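You operate a simulated robot arm through the tools that you are given. There is no shell and no other tool. Be economical: measure what you need, move in short steps, check, and stop when the job is done.

Carry out the task below with a simulated robot arm. There is one attempt and no reset: what you move stays moved.

TASK
Fetch the plain spacer strip and set it on the small board.
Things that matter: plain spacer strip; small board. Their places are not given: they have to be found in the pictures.

It is judged by the outcome, as a careful person would: the job done as asked, and still so three seconds after it is handed in. It fails if anything else is knocked over, pushed out of place, dropped, spilled or broken.

THE ROBOT
A 7-joint arm with a two-finger parallel gripper, fixed in place. Base frame: the origin is at the foot of the arm, x ahead of it, y to its left, z up; the work surface is at about z = 860. Lengths are in mm, angles in degrees, forces in N, time in s.
With the tool pointing down near the work surface it reaches from about 300 to 700 mm from the base axis. Its first joint turns from -66.0 to 66.0 degrees. Payload 1.57 kg.
Tool frame: the origin (TCP) lies between the finger pads and is the grasp point; the fingertips stand 30 mm ahead of it; z points along the fingers, y is the line along which they close. The gripper opens to 110 mm. The fingers are 24 mm wide and 12 mm thick; the gripper's body (48 by 112 mm) begins 78 mm behind the TCP.
Orientation is that of the tool frame in the base frame, as a unit quaternion [x, y, z, w]. With the fingers straight down and closing along the base's y, the tool's x points along the base's -x, its y along +y and its z along -z.

THE INTERFACE
- The arm moves only by the tool drive_tool. Its arguments are lists of equal length, an entry for each row: "linear": the shift along the tool's x, y, z in units of 200 mm (1.0 is 200 mm), a list of three; "delta_rot": the turn, a rotation vector about the tool's x, y, z in units of 45 degrees (1.0 is 45 degrees), a list of three; "grip": the opening in per cent of the stroke, from 0 (shut) to 100 (fully open). In form: {"linear": [[dx, dy, dz], ...], "delta_rot": [[rx, ry, rz], ...], "grip": [grip, ...]}. A call has 1 to 10 rows; each row is the pose to reach, as a shift and turn from the pose commanded when the call began, along the tool's axes at that moment. A call with a number of a shift or a turn outside -1 to 1 is refused whole. A row lasts 0.2 s, in which the tool goes at most 50 mm and 8.6 degrees; a call with a longer step from one row to the next is refused whole, and so is a gripper value outside its range. A pose out of reach is approached as far as the arm can. The call stops where the force on the tool passes 40 N (or 10 N more than at its start, if that is more) or the arm is blocked; 0.2 s more then pass. The fingers move at their own pace (about 108 mm/s each) and stop on an object; they squeeze with about 31 N. The grip force told is the motor's: it shows also when the fingers shut on nothing. Time passes only in rows, and 0.2 s behind the last, so rows that repeat a pose let the fingers close. It gives the time, the measured TCP pose, the force on the tool (base axes), the opening and the grip force at its end, in the units of the frame above (readings bear some noise), and new pictures: "show" is both (left out), scene, wrist or none.
- Cameras (640 x 400 px; columns grow to the right, rows downward): "scene" is fixed at [155.1, -379.6, 1419.7]; the picture's right is [0.87, -0.49, 0.00], its down [-0.21, -0.37, -0.91] and it looks along [0.44, 0.79, -0.42] (base axes); focal length 371 px, centre (320, 200). "wrist" rides on the gripper at [-36, 0, -80] in the tool frame; the picture's right is [0.00, -1.00, 0.00], its down [0.97, 0.00, -0.24] and it looks along [0.24, 0.00, 0.97] (tool axes); focal length 218 px, centre (320, 200).
- locate(camera, pixels): for up to 12 pixels [column, row] of the newest picture of that camera ("zoom" is the newest enlarged one), the place [x, y, z] in the base frame of the surface seen there, good to about 3 mm. No time passes.
- enlarge(camera, box): a new picture of the part [left, top, right, bottom] of that camera's present view, enlarged. No time passes.
- hand_in(): hands the job in; it is judged then, once.

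Work in short steps. Measure before you move; look again where a grasp or a placing could have gone wrong, and mend it. You have 60 turns and 100 pictures in all, the two below and enlarged ones among them. Open the gripper and draw the arm clear of the work before you hand the job in, unless the task says otherwise; then end with one line.

The tools are called as name(argument=value, ...) on one line, values as JSON. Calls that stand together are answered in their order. drive_tool: Moves the arm, as the interface text tells. Its arguments: {"type":"object","properties":{"linear":{"type":"array","items":{"type":"array","items":{"type":"number"}}},"delta_rot":{"type":"array","items":{"type":"array","items":{"type":"number"}}},"grip":{"type":"array","items":{"type":"number"}},"show":{"type":"string","enum":["both","scene","wrist","none"]}},"required":["linear","delta_rot","grip"]} The other tools are called the same way: locate (camera, pixels) gives the place of the surface under pixels of a picture; enlarge (camera, box) takes an enlarged picture of a part of a camera's view; hand_in () hands the job in.

At the start:

```text
t: 0.0
eef_pos: [439.8, 39.9, 1112.0]
orientation: [0.0, 1.0, 0.0, -0.001]
contact_force: [0.0, -0.8, 0.1]
gripper_width: 110.2
grip_force: 0.1
```

scene: 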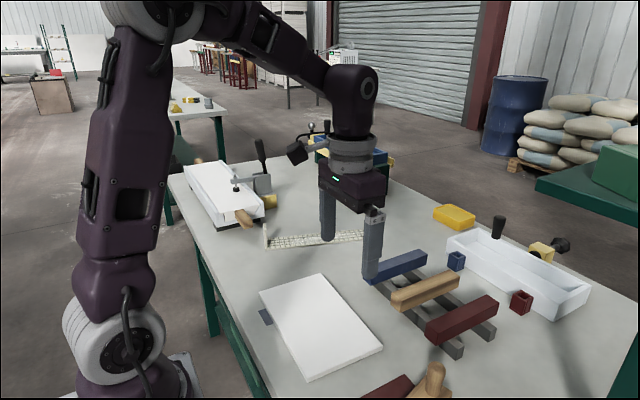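
wrist: 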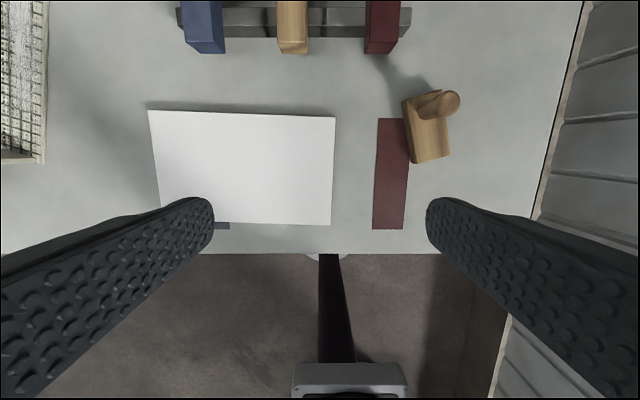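

The rack holds blue, wooden and red bars; there is a white board and a dark red flat piece. I'll enlarge to tell them apart.

enlarge(camera="scene", box=[340, 200, 600, 400])

enlarge(camera="wrist", box=[130, 0, 500, 240])

enlarge(camera="scene", box=[160, 110, 400, 260])

```text
2.00 times, centred on (470, 300) of scene
```

zoom: 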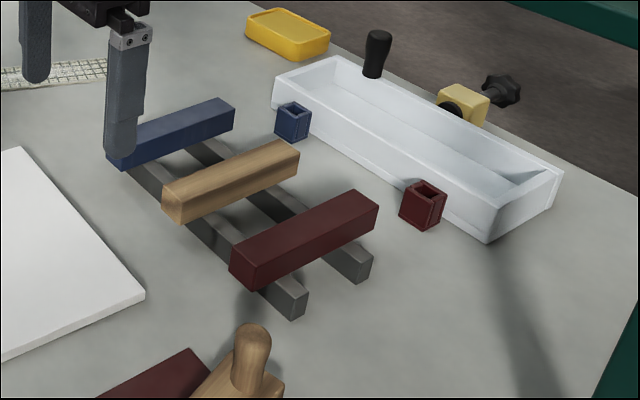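

```text
1.67 times, centred on (315, 120) of wrist
```

zoom: 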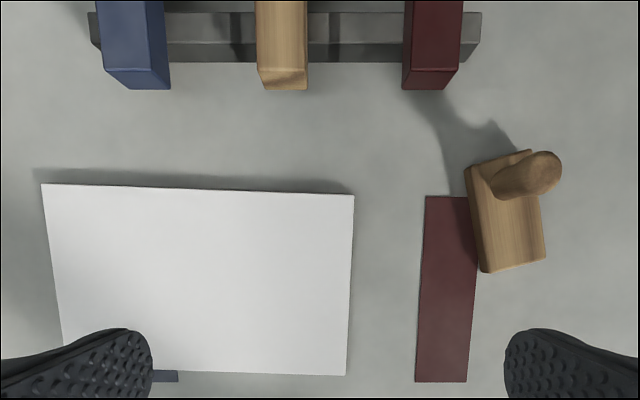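

```text
2.67 times, centred on (280, 185) of scene
```

zoom: 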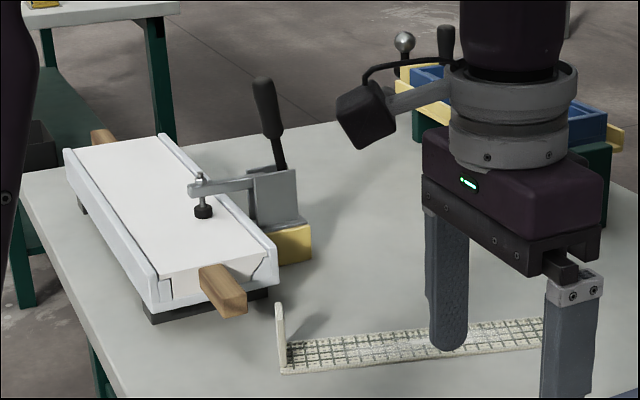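

I'll measure bars, rack, white board, red patch, and the wooden bit in the left fixture.

locate(camera="scene", pixels=[[393, 304], [455, 276], [425, 290], [402, 310], [264, 293], [321, 275], [382, 348], [310, 378], [320, 325], [263, 317], [385, 395], [246, 220]])

locate(camera="wrist", pixels=[[390, 130], [388, 220], [378, 119], [403, 228], [222, 226], [360, 240], [430, 150], [100, 180], [292, 20], [240, 160], [280, 52], [306, 53]])

enlarge(camera="scene", box=[220, 260, 460, 400])

```text
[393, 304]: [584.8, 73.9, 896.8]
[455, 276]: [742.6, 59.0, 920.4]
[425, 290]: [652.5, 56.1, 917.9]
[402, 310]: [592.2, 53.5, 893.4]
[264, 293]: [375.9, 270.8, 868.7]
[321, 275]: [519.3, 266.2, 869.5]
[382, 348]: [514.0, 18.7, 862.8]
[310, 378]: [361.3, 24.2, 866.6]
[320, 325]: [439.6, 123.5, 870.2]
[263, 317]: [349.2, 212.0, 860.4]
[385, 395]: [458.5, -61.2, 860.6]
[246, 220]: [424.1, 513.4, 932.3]
```

```text
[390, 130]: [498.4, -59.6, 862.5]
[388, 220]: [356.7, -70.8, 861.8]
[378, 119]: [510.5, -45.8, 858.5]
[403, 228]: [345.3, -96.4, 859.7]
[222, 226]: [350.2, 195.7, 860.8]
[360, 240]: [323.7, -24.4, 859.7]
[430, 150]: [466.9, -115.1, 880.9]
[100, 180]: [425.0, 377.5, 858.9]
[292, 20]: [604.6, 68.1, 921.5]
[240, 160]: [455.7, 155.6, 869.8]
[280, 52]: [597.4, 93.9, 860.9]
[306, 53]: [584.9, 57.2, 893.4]
```

```text
2.67 times, centred on (340, 330) of scene
```

zoom: 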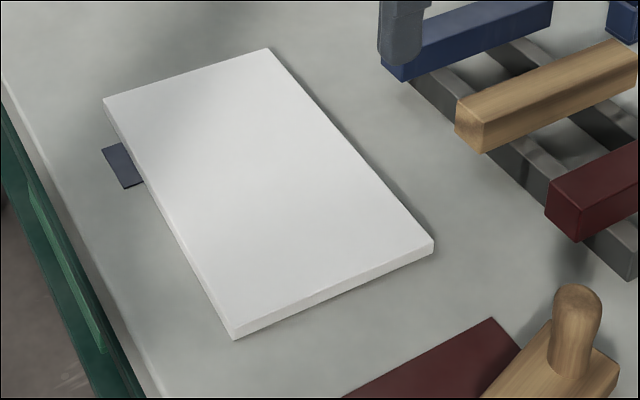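

White board is ~250×150×10 mm, loose (top z≈870); red/blue patches are just paint. The plain wooden bar lies on the rack at about y≈60, x 585–740. I'll zoom in for its corners.

enlarge(camera="scene", box=[376, 250, 504, 330])

```text
5.00 times, centred on (440, 290) of scene
```

zoom: 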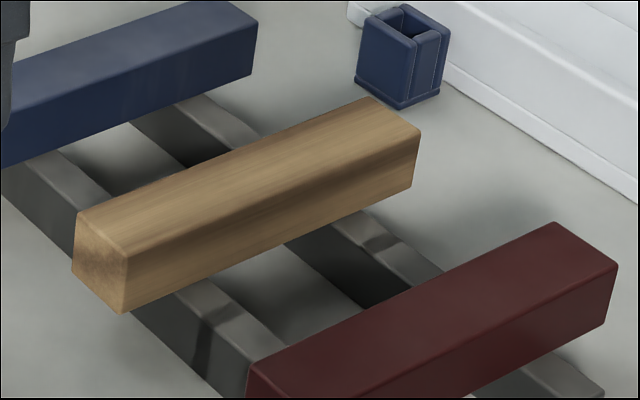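

locate(camera="zoom", pixels=[[84, 216], [127, 253], [368, 101], [414, 132], [250, 175], [125, 305], [410, 185], [190, 300], [200, 180], [262, 233], [60, 140], [280, 365]])

```text
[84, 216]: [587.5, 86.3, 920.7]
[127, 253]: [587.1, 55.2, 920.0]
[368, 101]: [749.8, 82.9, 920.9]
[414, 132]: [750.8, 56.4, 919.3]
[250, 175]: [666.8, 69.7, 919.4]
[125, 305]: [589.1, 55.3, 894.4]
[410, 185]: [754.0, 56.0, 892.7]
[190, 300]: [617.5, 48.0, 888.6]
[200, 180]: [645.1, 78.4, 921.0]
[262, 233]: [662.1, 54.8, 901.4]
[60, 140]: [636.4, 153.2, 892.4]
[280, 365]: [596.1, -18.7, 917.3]
```

Bar: x 586–753, centre (669, 70), z 890–920, ~30 mm wide, aligned with x. I'll move above it with the gripper partly open (~60 mm), staying high.

drive_tool(linear=[[-0.19, 0.03, 0], [-0.38, 0.06, 0], [-0.57, 0.09, 0.05], [-0.76, 0.12, 0.1], [-0.95, 0.15, 0.2], [-0.95, 0.15, 0.3]], delta_rot=[[0, 0, 0], [0, 0, 0], [0, 0, 0], [0, 0, 0], [0, 0, 0], [0, 0, 0]], grip=[55, 55, 55, 55, 55, 55])

```text
t: 1.4
eef_pos: [628.5, 67.4, 1051.2]
orientation: [0.0, 1.0, 0.001, 0.0]
contact_force: [0.7, -0.4, 0.6]
gripper_width: 60.2
grip_force: 0.1
```

scene: 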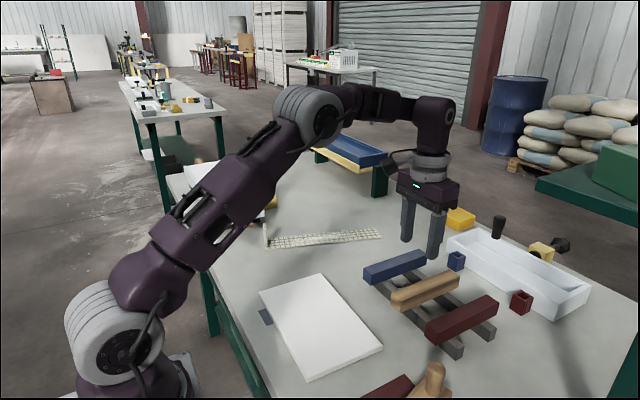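
wrist: 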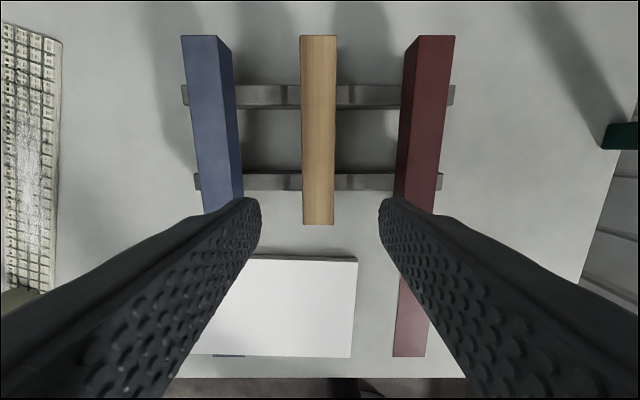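

Nicely above; I'll refine with the wrist view: bar edges, neighbours, rails.

locate(camera="wrist", pixels=[[304, 130], [333, 130], [319, 40], [319, 220], [226, 120], [408, 120], [270, 95], [270, 182], [270, 173], [270, 190], [270, 107], [320, 200]])

```text
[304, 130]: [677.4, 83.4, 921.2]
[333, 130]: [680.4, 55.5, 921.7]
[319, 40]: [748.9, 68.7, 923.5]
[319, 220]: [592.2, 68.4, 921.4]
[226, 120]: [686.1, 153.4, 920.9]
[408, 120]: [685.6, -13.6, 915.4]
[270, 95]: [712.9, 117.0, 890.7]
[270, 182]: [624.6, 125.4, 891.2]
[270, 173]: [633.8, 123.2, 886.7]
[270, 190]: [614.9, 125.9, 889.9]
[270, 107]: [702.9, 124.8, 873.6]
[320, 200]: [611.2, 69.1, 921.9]
```

Clearance is ample (neighbours at y≈153 and −14; rails at x 616–633 and 705–722). Move to x≈669 then descend to TCP z≈918 between the rails.

drive_tool(linear=[[-0.2, 0, 0], [-0.2, 0, 0.15], [-0.2, 0, 0.3], [-0.2, 0, 0.45], [-0.2, 0, 0.57], [-0.2, 0, 0.66], [-0.2, 0, 0.66]], delta_rot=[[0, 0, 0], [0, 0, 0], [0, 0, 0], [0, 0, 0], [0, 0, 0], [0, 0, 0], [0, 0, 0]], grip=[55, 55, 55, 55, 55, 55, 55])

```text
t: 3.0
eef_pos: [669.0, 68.2, 920.2]
orientation: [0.0, 1.0, 0.0, 0.001]
contact_force: [0.0, -0.3, -0.4]
gripper_width: 60.4
grip_force: 0.1
out of reach, approached as far as the arm can: row 1
```

scene: 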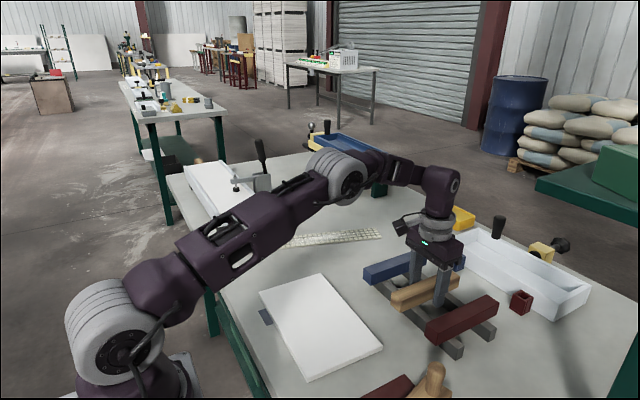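
wrist: 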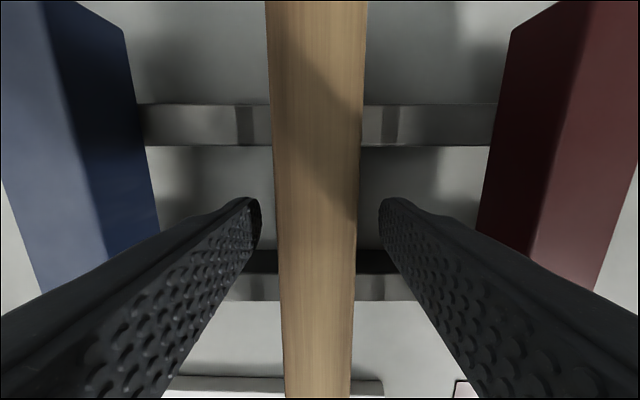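

Fingers straddle the bar. Raise 3 mm so the tips stay above the bar's underside, then close.

drive_tool(linear=[[0, 0, -0.015], [0, 0, -0.015], [0, 0, -0.015], [0, 0, -0.015], [0, 0, -0.015]], delta_rot=[[0, 0, 0], [0, 0, 0], [0, 0, 0], [0, 0, 0], [0, 0, 0]], grip=[55, 20, 20, 20, 20], show="none")

drive_tool(linear=[[0, 0, -0.05], [0, 0, -0.15], [0, 0, -0.25], [0, 0, -0.35], [0, 0, -0.4]], delta_rot=[[0, 0, 0], [0, 0, 0], [0, 0, 0], [0, 0, 0], [0, 0, 0]], grip=[15, 15, 15, 15, 15])

```text
t: 4.2
eef_pos: [669.9, 68.5, 924.3]
orientation: [0.001, 1.0, -0.001, 0.0]
contact_force: [-0.1, -0.3, -0.5]
gripper_width: 31.5
grip_force: 30.5
```

```text
t: 5.4
eef_pos: [670.1, 69.5, 1003.7]
orientation: [0.0, 1.0, 0.0, 0.0]
contact_force: [0.6, 1.3, -0.1]
gripper_width: 16.4
grip_force: 0.1
```

scene: 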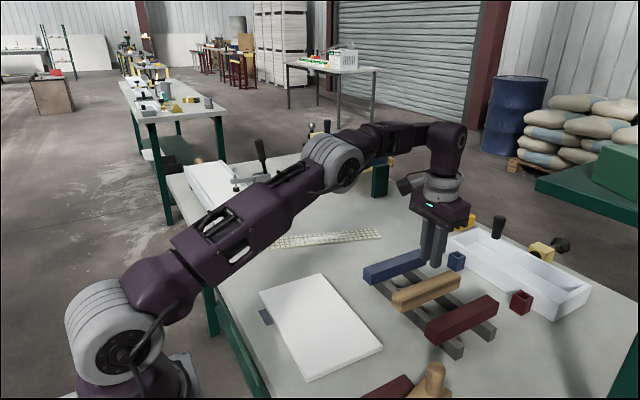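
wrist: 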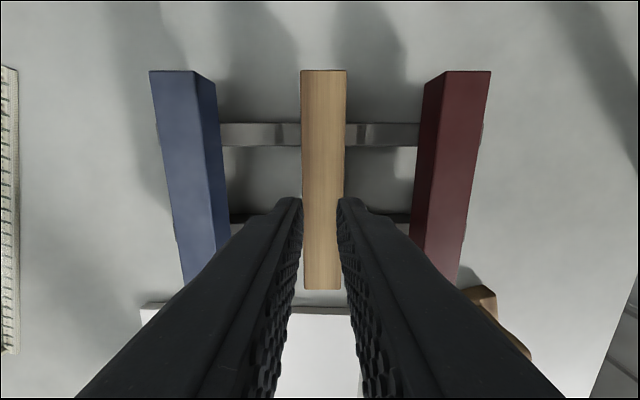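

The grip slipped; the bar stayed on the rack. Check where it is now and whether something holds it.

locate(camera="wrist", pixels=[[304, 150], [342, 150], [323, 75], [323, 280], [323, 200]])

enlarge(camera="scene", box=[376, 250, 504, 330])

```text
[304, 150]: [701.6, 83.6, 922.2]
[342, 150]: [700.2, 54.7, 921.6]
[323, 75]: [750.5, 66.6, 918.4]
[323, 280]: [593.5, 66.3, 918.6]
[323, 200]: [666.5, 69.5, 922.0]
```

```text
5.00 times, centred on (440, 290) of scene
```

zoom: 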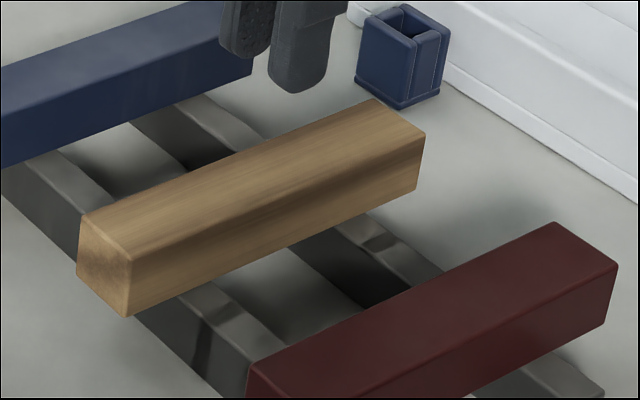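

The bar only shifted 1–2 mm, so it is loose but slipped. Regrasp lower (TCP ≈ 912) with the gripper commanded fully shut, and test with a small slow lift.

drive_tool(linear=[[0, 0, 0], [0, 0, 0], [0, 0, 0.12], [0, 0, 0.24], [0, 0, 0.36], [0, 0, 0.455], [0, 0, 0.455]], delta_rot=[[0, 0, 0], [0, 0, 0], [0, 0, 0], [0, 0, 0], [0, 0, 0], [0, 0, 0], [0, 0, 0]], grip=[55, 55, 55, 55, 55, 55, 55], show="none")

drive_tool(linear=[[0, 0, 0], [0, 0, 0], [0, 0, 0], [0, 0, 0], [0, 0, 0]], delta_rot=[[0, 0, 0], [0, 0, 0], [0, 0, 0], [0, 0, 0], [0, 0, 0]], grip=[0, 0, 0, 0, 0], show="none")

drive_tool(linear=[[0, 0, -0.01], [0, 0, -0.02], [0, 0, -0.03], [0, 0, -0.04], [0, 0, -0.05]], delta_rot=[[0, 0, 0], [0, 0, 0], [0, 0, 0], [0, 0, 0], [0, 0, 0]], grip=[0, 0, 0, 0, 0])

```text
t: 7.0
eef_pos: [669.2, 68.3, 913.8]
orientation: [0.001, 1.0, 0.0, 0.0]
contact_force: [-0.6, 0.5, -0.4]
gripper_width: 60.3
grip_force: 0.0
```

```text
t: 8.2
eef_pos: [669.8, 68.5, 912.8]
orientation: [-0.001, 1.0, -0.001, 0.001]
contact_force: [-0.3, -0.4, -0.2]
gripper_width: 31.7
grip_force: 30.7
```

```text
t: 9.4
eef_pos: [671.1, 69.7, 923.0]
orientation: [0.0, 1.0, 0.0, 0.0]
contact_force: [-0.1, -0.1, -0.3]
gripper_width: 31.3
grip_force: 31.0
```

scene: 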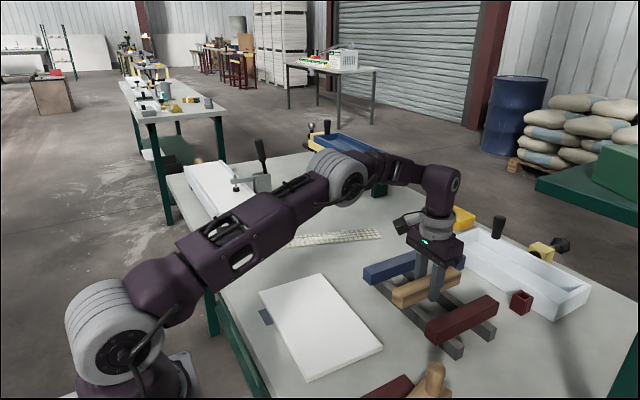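
wrist: 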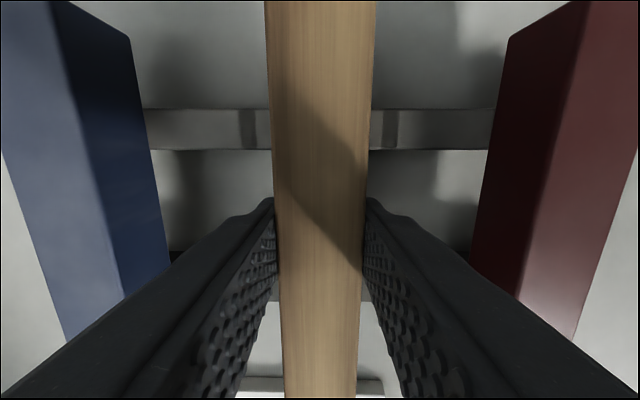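

Check whether the bar rose with the gripper.

locate(camera="wrist", pixels=[[320, 100], [320, 200], [320, 300]])

locate(camera="scene", pixels=[[400, 293], [410, 290], [455, 270]])

enlarge(camera="scene", box=[376, 250, 504, 330])

```text
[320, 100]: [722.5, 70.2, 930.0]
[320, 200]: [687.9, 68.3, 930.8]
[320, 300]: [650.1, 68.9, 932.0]
```

```text
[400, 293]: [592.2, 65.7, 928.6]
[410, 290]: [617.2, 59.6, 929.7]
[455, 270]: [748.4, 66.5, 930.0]
```

```text
5.00 times, centred on (440, 290) of scene
```

zoom: 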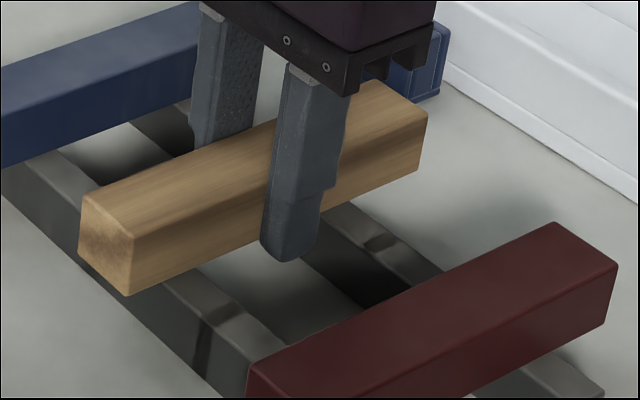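

The bar is held and rose 10 mm. Lift it gently to clear the rack.

drive_tool(linear=[[0, 0, -0.03], [0, 0, -0.07], [0, 0, -0.11], [0, 0, -0.15], [0, 0, -0.19], [0, 0, -0.23], [0, 0, -0.27], [0, 0, -0.31], [0, 0, -0.34], [0, 0, -0.36]], delta_rot=[[0, 0, 0], [0, 0, 0], [0, 0, 0], [0, 0, 0], [0, 0, 0], [0, 0, 0], [0, 0, 0], [0, 0, 0], [0, 0, 0], [0, 0, 0]], grip=[0, 0, 0, 0, 0, 0, 0, 0, 0, 0])

```text
t: 11.6
eef_pos: [668.8, 69.5, 994.9]
orientation: [0.0, 1.0, 0.0, 0.0]
contact_force: [-0.4, -0.4, -0.2]
gripper_width: 31.5
grip_force: 31.5
```

scene: 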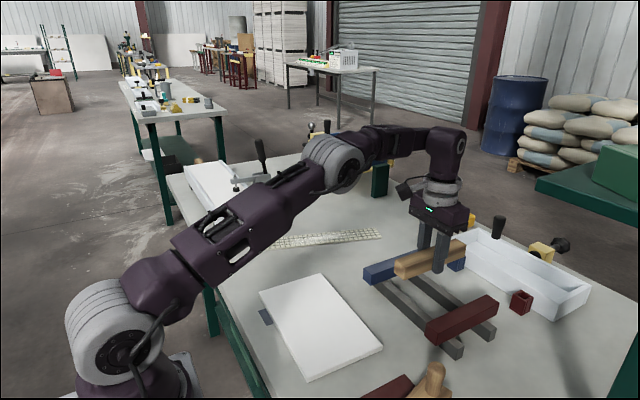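
wrist: 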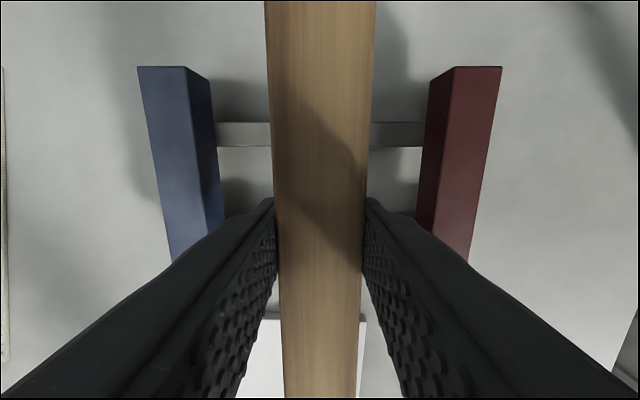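

Held level at z≈995. Carry toward the board, turning 45° meanwhile.

drive_tool(linear=[[0.06, 0.02, 0], [0.12, 0.04, 0], [0.18, 0.06, 0], [0.24, 0.08, 0], [0.3, 0.1, 0], [0.36, 0.12, 0], [0.42, 0.14, 0], [0.48, 0.16, 0], [0.54, 0.18, 0], [0.6, 0.2, 0]], delta_rot=[[0, 0, 0.1], [0, 0, 0.2], [0, 0, 0.3], [0, 0, 0.4], [0, 0, 0.5], [0, 0, 0.6], [0, 0, 0.7], [0, 0, 0.8], [0, 0, 0.9], [0, 0, 1.0]], grip=[0, 0, 0, 0, 0, 0, 0, 0, 0, 0])

```text
t: 13.8
eef_pos: [550.2, 109.8, 993.3]
orientation: [0.383, 0.924, 0.0, 0.0]
contact_force: [-1.0, 0.9, -1.5]
gripper_width: 31.5
grip_force: 31.0
```

scene: 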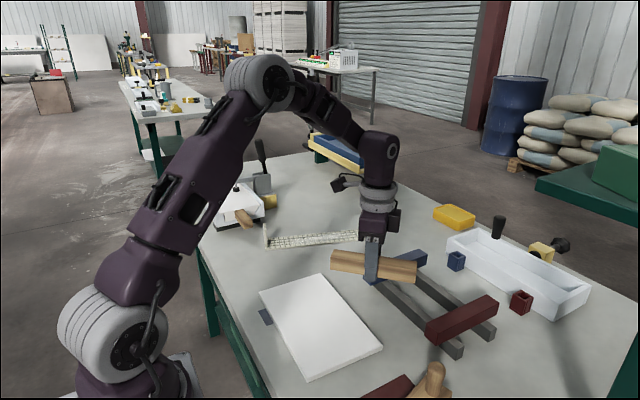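
wrist: 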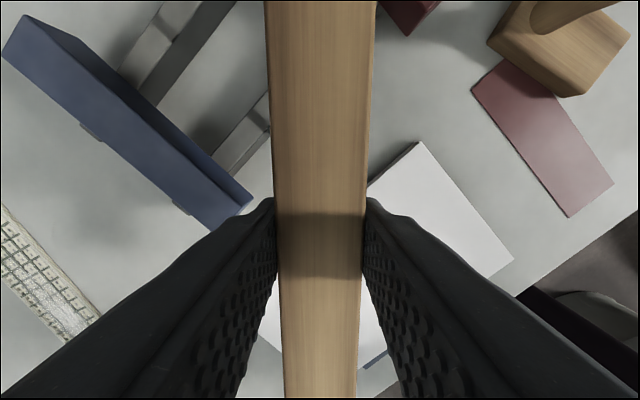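

Steady. Tool axes now: x=(-0.71,0.71), y=(0.71,0.71). Remaining shift (-110, +37) mm → tool (104, -52) mm, with another 45°.

drive_tool(linear=[[0.052, -0.026, 0], [0.104, -0.052, 0], [0.156, -0.077, 0], [0.208, -0.103, 0], [0.26, -0.129, 0], [0.312, -0.155, 0], [0.364, -0.181, 0], [0.416, -0.206, 0], [0.468, -0.232, 0], [0.52, -0.258, 0]], delta_rot=[[0, 0, 0.1], [0, 0, 0.2], [0, 0, 0.3], [0, 0, 0.4], [0, 0, 0.5], [0, 0, 0.6], [0, 0, 0.7], [0, 0, 0.8], [0, 0, 0.9], [0, 0, 1.0]], grip=[0, 0, 0, 0, 0, 0, 0, 0, 0, 0])

```text
t: 16.0
eef_pos: [440.4, 146.2, 994.6]
orientation: [0.707, 0.707, 0.0, 0.0]
contact_force: [-0.1, 0.6, -1.3]
gripper_width: 31.6
grip_force: 30.8
```

scene: 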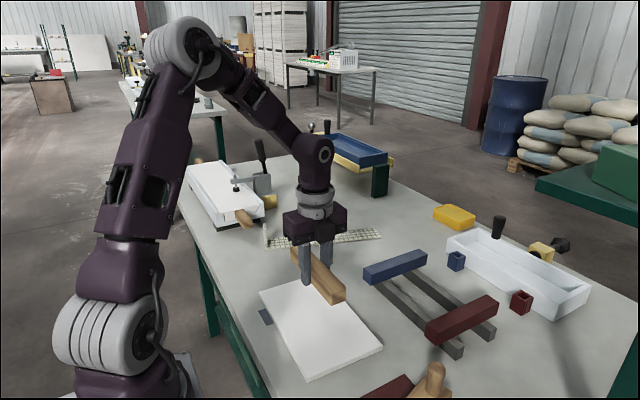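
wrist: 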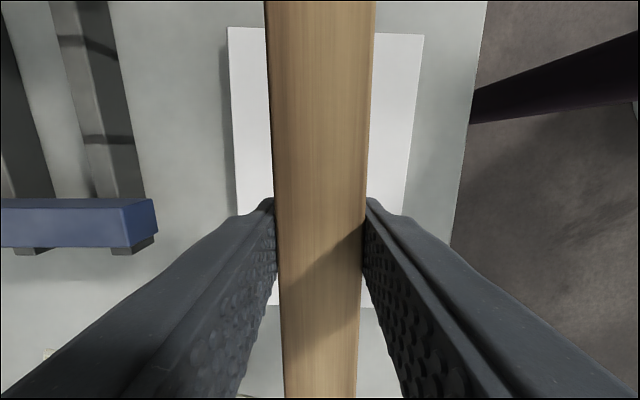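

Over the board centre. Measure the bar's top (for its height in the grip) and the board's extent.

locate(camera="wrist", pixels=[[320, 60], [320, 200], [320, 300], [229, 28], [422, 36], [238, 200], [405, 200], [250, 120]])

locate(camera="scene", pixels=[[330, 287], [338, 298], [320, 345], [280, 300], [350, 345]])

```text
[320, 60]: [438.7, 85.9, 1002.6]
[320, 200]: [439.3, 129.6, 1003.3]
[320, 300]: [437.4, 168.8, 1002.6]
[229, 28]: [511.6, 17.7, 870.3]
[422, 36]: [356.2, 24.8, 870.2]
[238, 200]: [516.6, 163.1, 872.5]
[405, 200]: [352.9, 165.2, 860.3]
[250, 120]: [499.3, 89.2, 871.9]
```

```text
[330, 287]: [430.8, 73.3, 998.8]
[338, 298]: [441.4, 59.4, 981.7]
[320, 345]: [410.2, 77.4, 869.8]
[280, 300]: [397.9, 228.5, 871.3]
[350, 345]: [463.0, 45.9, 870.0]
```

Bar bottom sits 8 mm above the tips' level (TCP−22). Descend to TCP ≈ 902, tips just over the board.

drive_tool(linear=[[0, 0, 0.06], [0, 0, 0.13], [0, 0, 0.2], [0, 0, 0.27], [0, 0, 0.33], [0, 0, 0.39], [0, 0, 0.43], [0, 0, 0.45], [0, 0, 0.46], [0, 0, 0.46]], delta_rot=[[0, 0, 0], [0, 0, 0], [0, 0, 0], [0, 0, 0], [0, 0, 0], [0, 0, 0], [0, 0, 0], [0, 0, 0], [0, 0, 0], [0, 0, 0]], grip=[0, 0, 0, 0, 0, 0, 0, 0, 0, 0], show="scene")

enlarge(camera="scene", box=[240, 240, 400, 340])

```text
t: 18.2
eef_pos: [439.1, 146.3, 902.1]
orientation: [0.707, 0.707, 0.0, 0.0]
contact_force: [0.1, -0.5, -0.4]
gripper_width: 31.3
grip_force: 31.3
```

scene: 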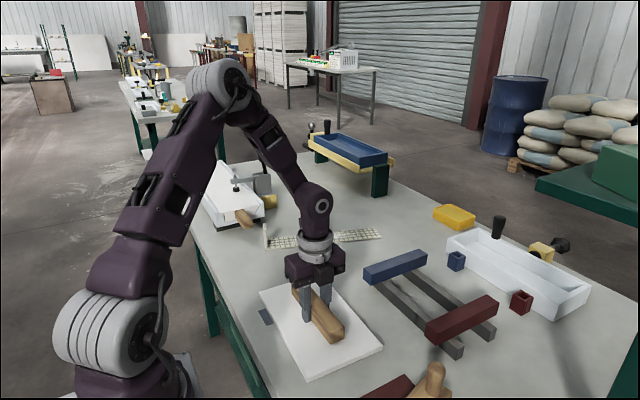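

```text
4.00 times, centred on (320, 290) of scene
```

zoom: 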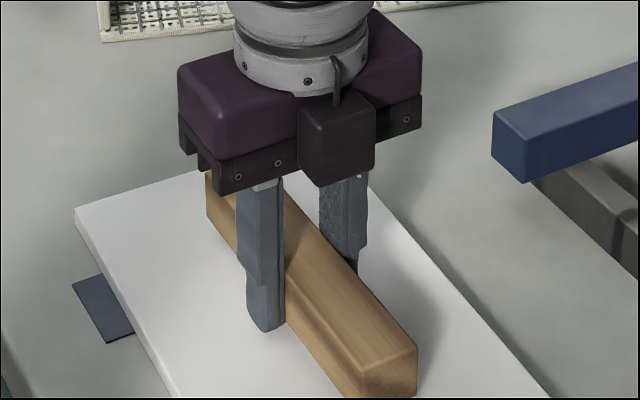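

Bar is level just above the board. Open gradually so it slides down guided between the fingers.

drive_tool(linear=[[0, 0, 0], [0, 0, 0], [0, 0, 0], [0, 0, 0], [0, 0, 0], [0, 0, 0], [0, 0, 0]], delta_rot=[[0, 0, 0], [0, 0, 0], [0, 0, 0], [0, 0, 0], [0, 0, 0], [0, 0, 0], [0, 0, 0]], grip=[28, 29, 30, 31, 33, 45, 55])

```text
t: 19.8
eef_pos: [440.0, 147.7, 903.4]
orientation: [0.707, 0.707, 0.0, 0.0]
contact_force: [-0.5, 0.3, -1.1]
gripper_width: 60.5
grip_force: 0.1
```

scene: 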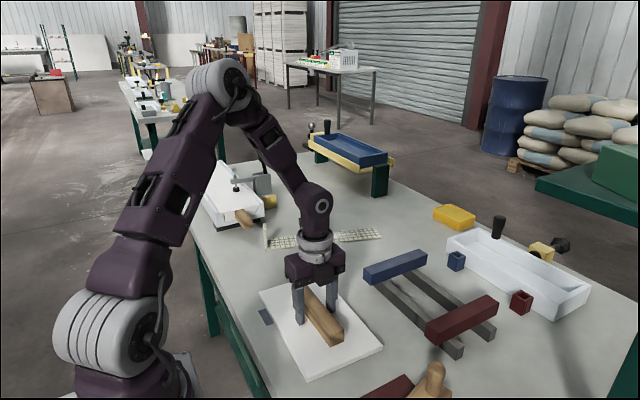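
wrist: 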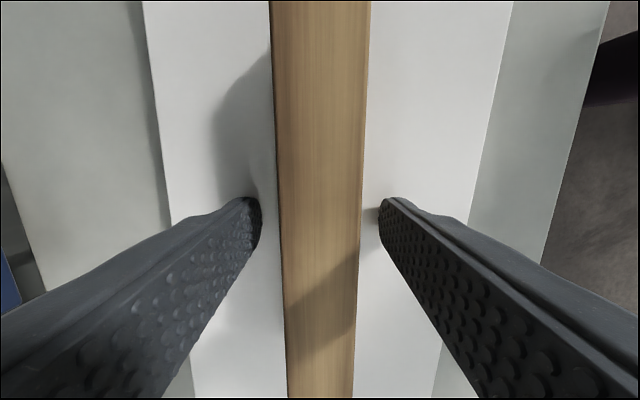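

The bar rests on the board, fingers clear on both sides. Raise straight up.

drive_tool(linear=[[0, 0, -0.1], [0, 0, -0.3], [0, 0, -0.5], [0, 0, -0.7], [0, 0, -0.9], [0, 0, -0.95]], delta_rot=[[0, 0, 0], [0, 0, 0], [0, 0, 0], [0, 0, 0], [0, 0, 0], [0, 0, 0]], grip=[55, 55, 55, 55, 55, 55])

locate(camera="scene", pixels=[[310, 295], [335, 333], [264, 293], [382, 348]])

```text
t: 21.2
eef_pos: [439.4, 144.7, 1090.4]
orientation: [0.708, 0.707, 0.0, 0.0]
contact_force: [-0.6, -0.5, -0.7]
gripper_width: 60.5
grip_force: 0.1
```

scene: 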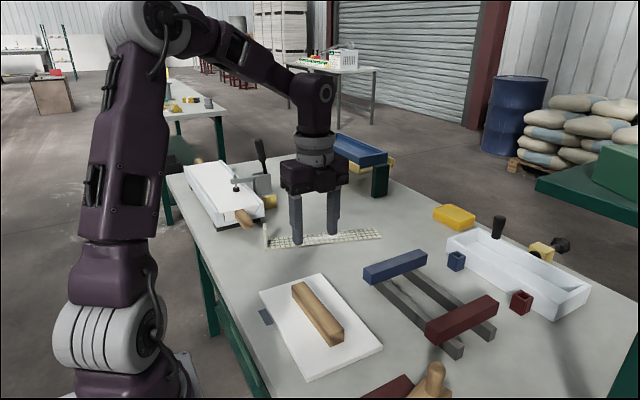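
wrist: 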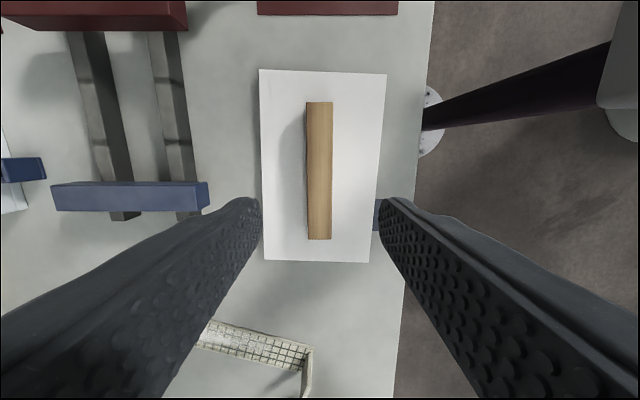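

```text
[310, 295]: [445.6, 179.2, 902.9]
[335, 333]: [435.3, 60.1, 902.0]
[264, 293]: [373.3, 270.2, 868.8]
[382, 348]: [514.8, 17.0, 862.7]
```

The strip lies flat and centred on the board (top z≈902), the board has not moved, the other items look untouched and the arm is clear. Handing in.

hand_in()

```text
The job is handed in.
```

The plain wooden spacer strip is lying flat in the middle of the small white board, and the job is handed in. The first grip slipped, shifting the strip 1–2 mm on its rack, and the second held. I released it a few millimetres above the board, which did not move.
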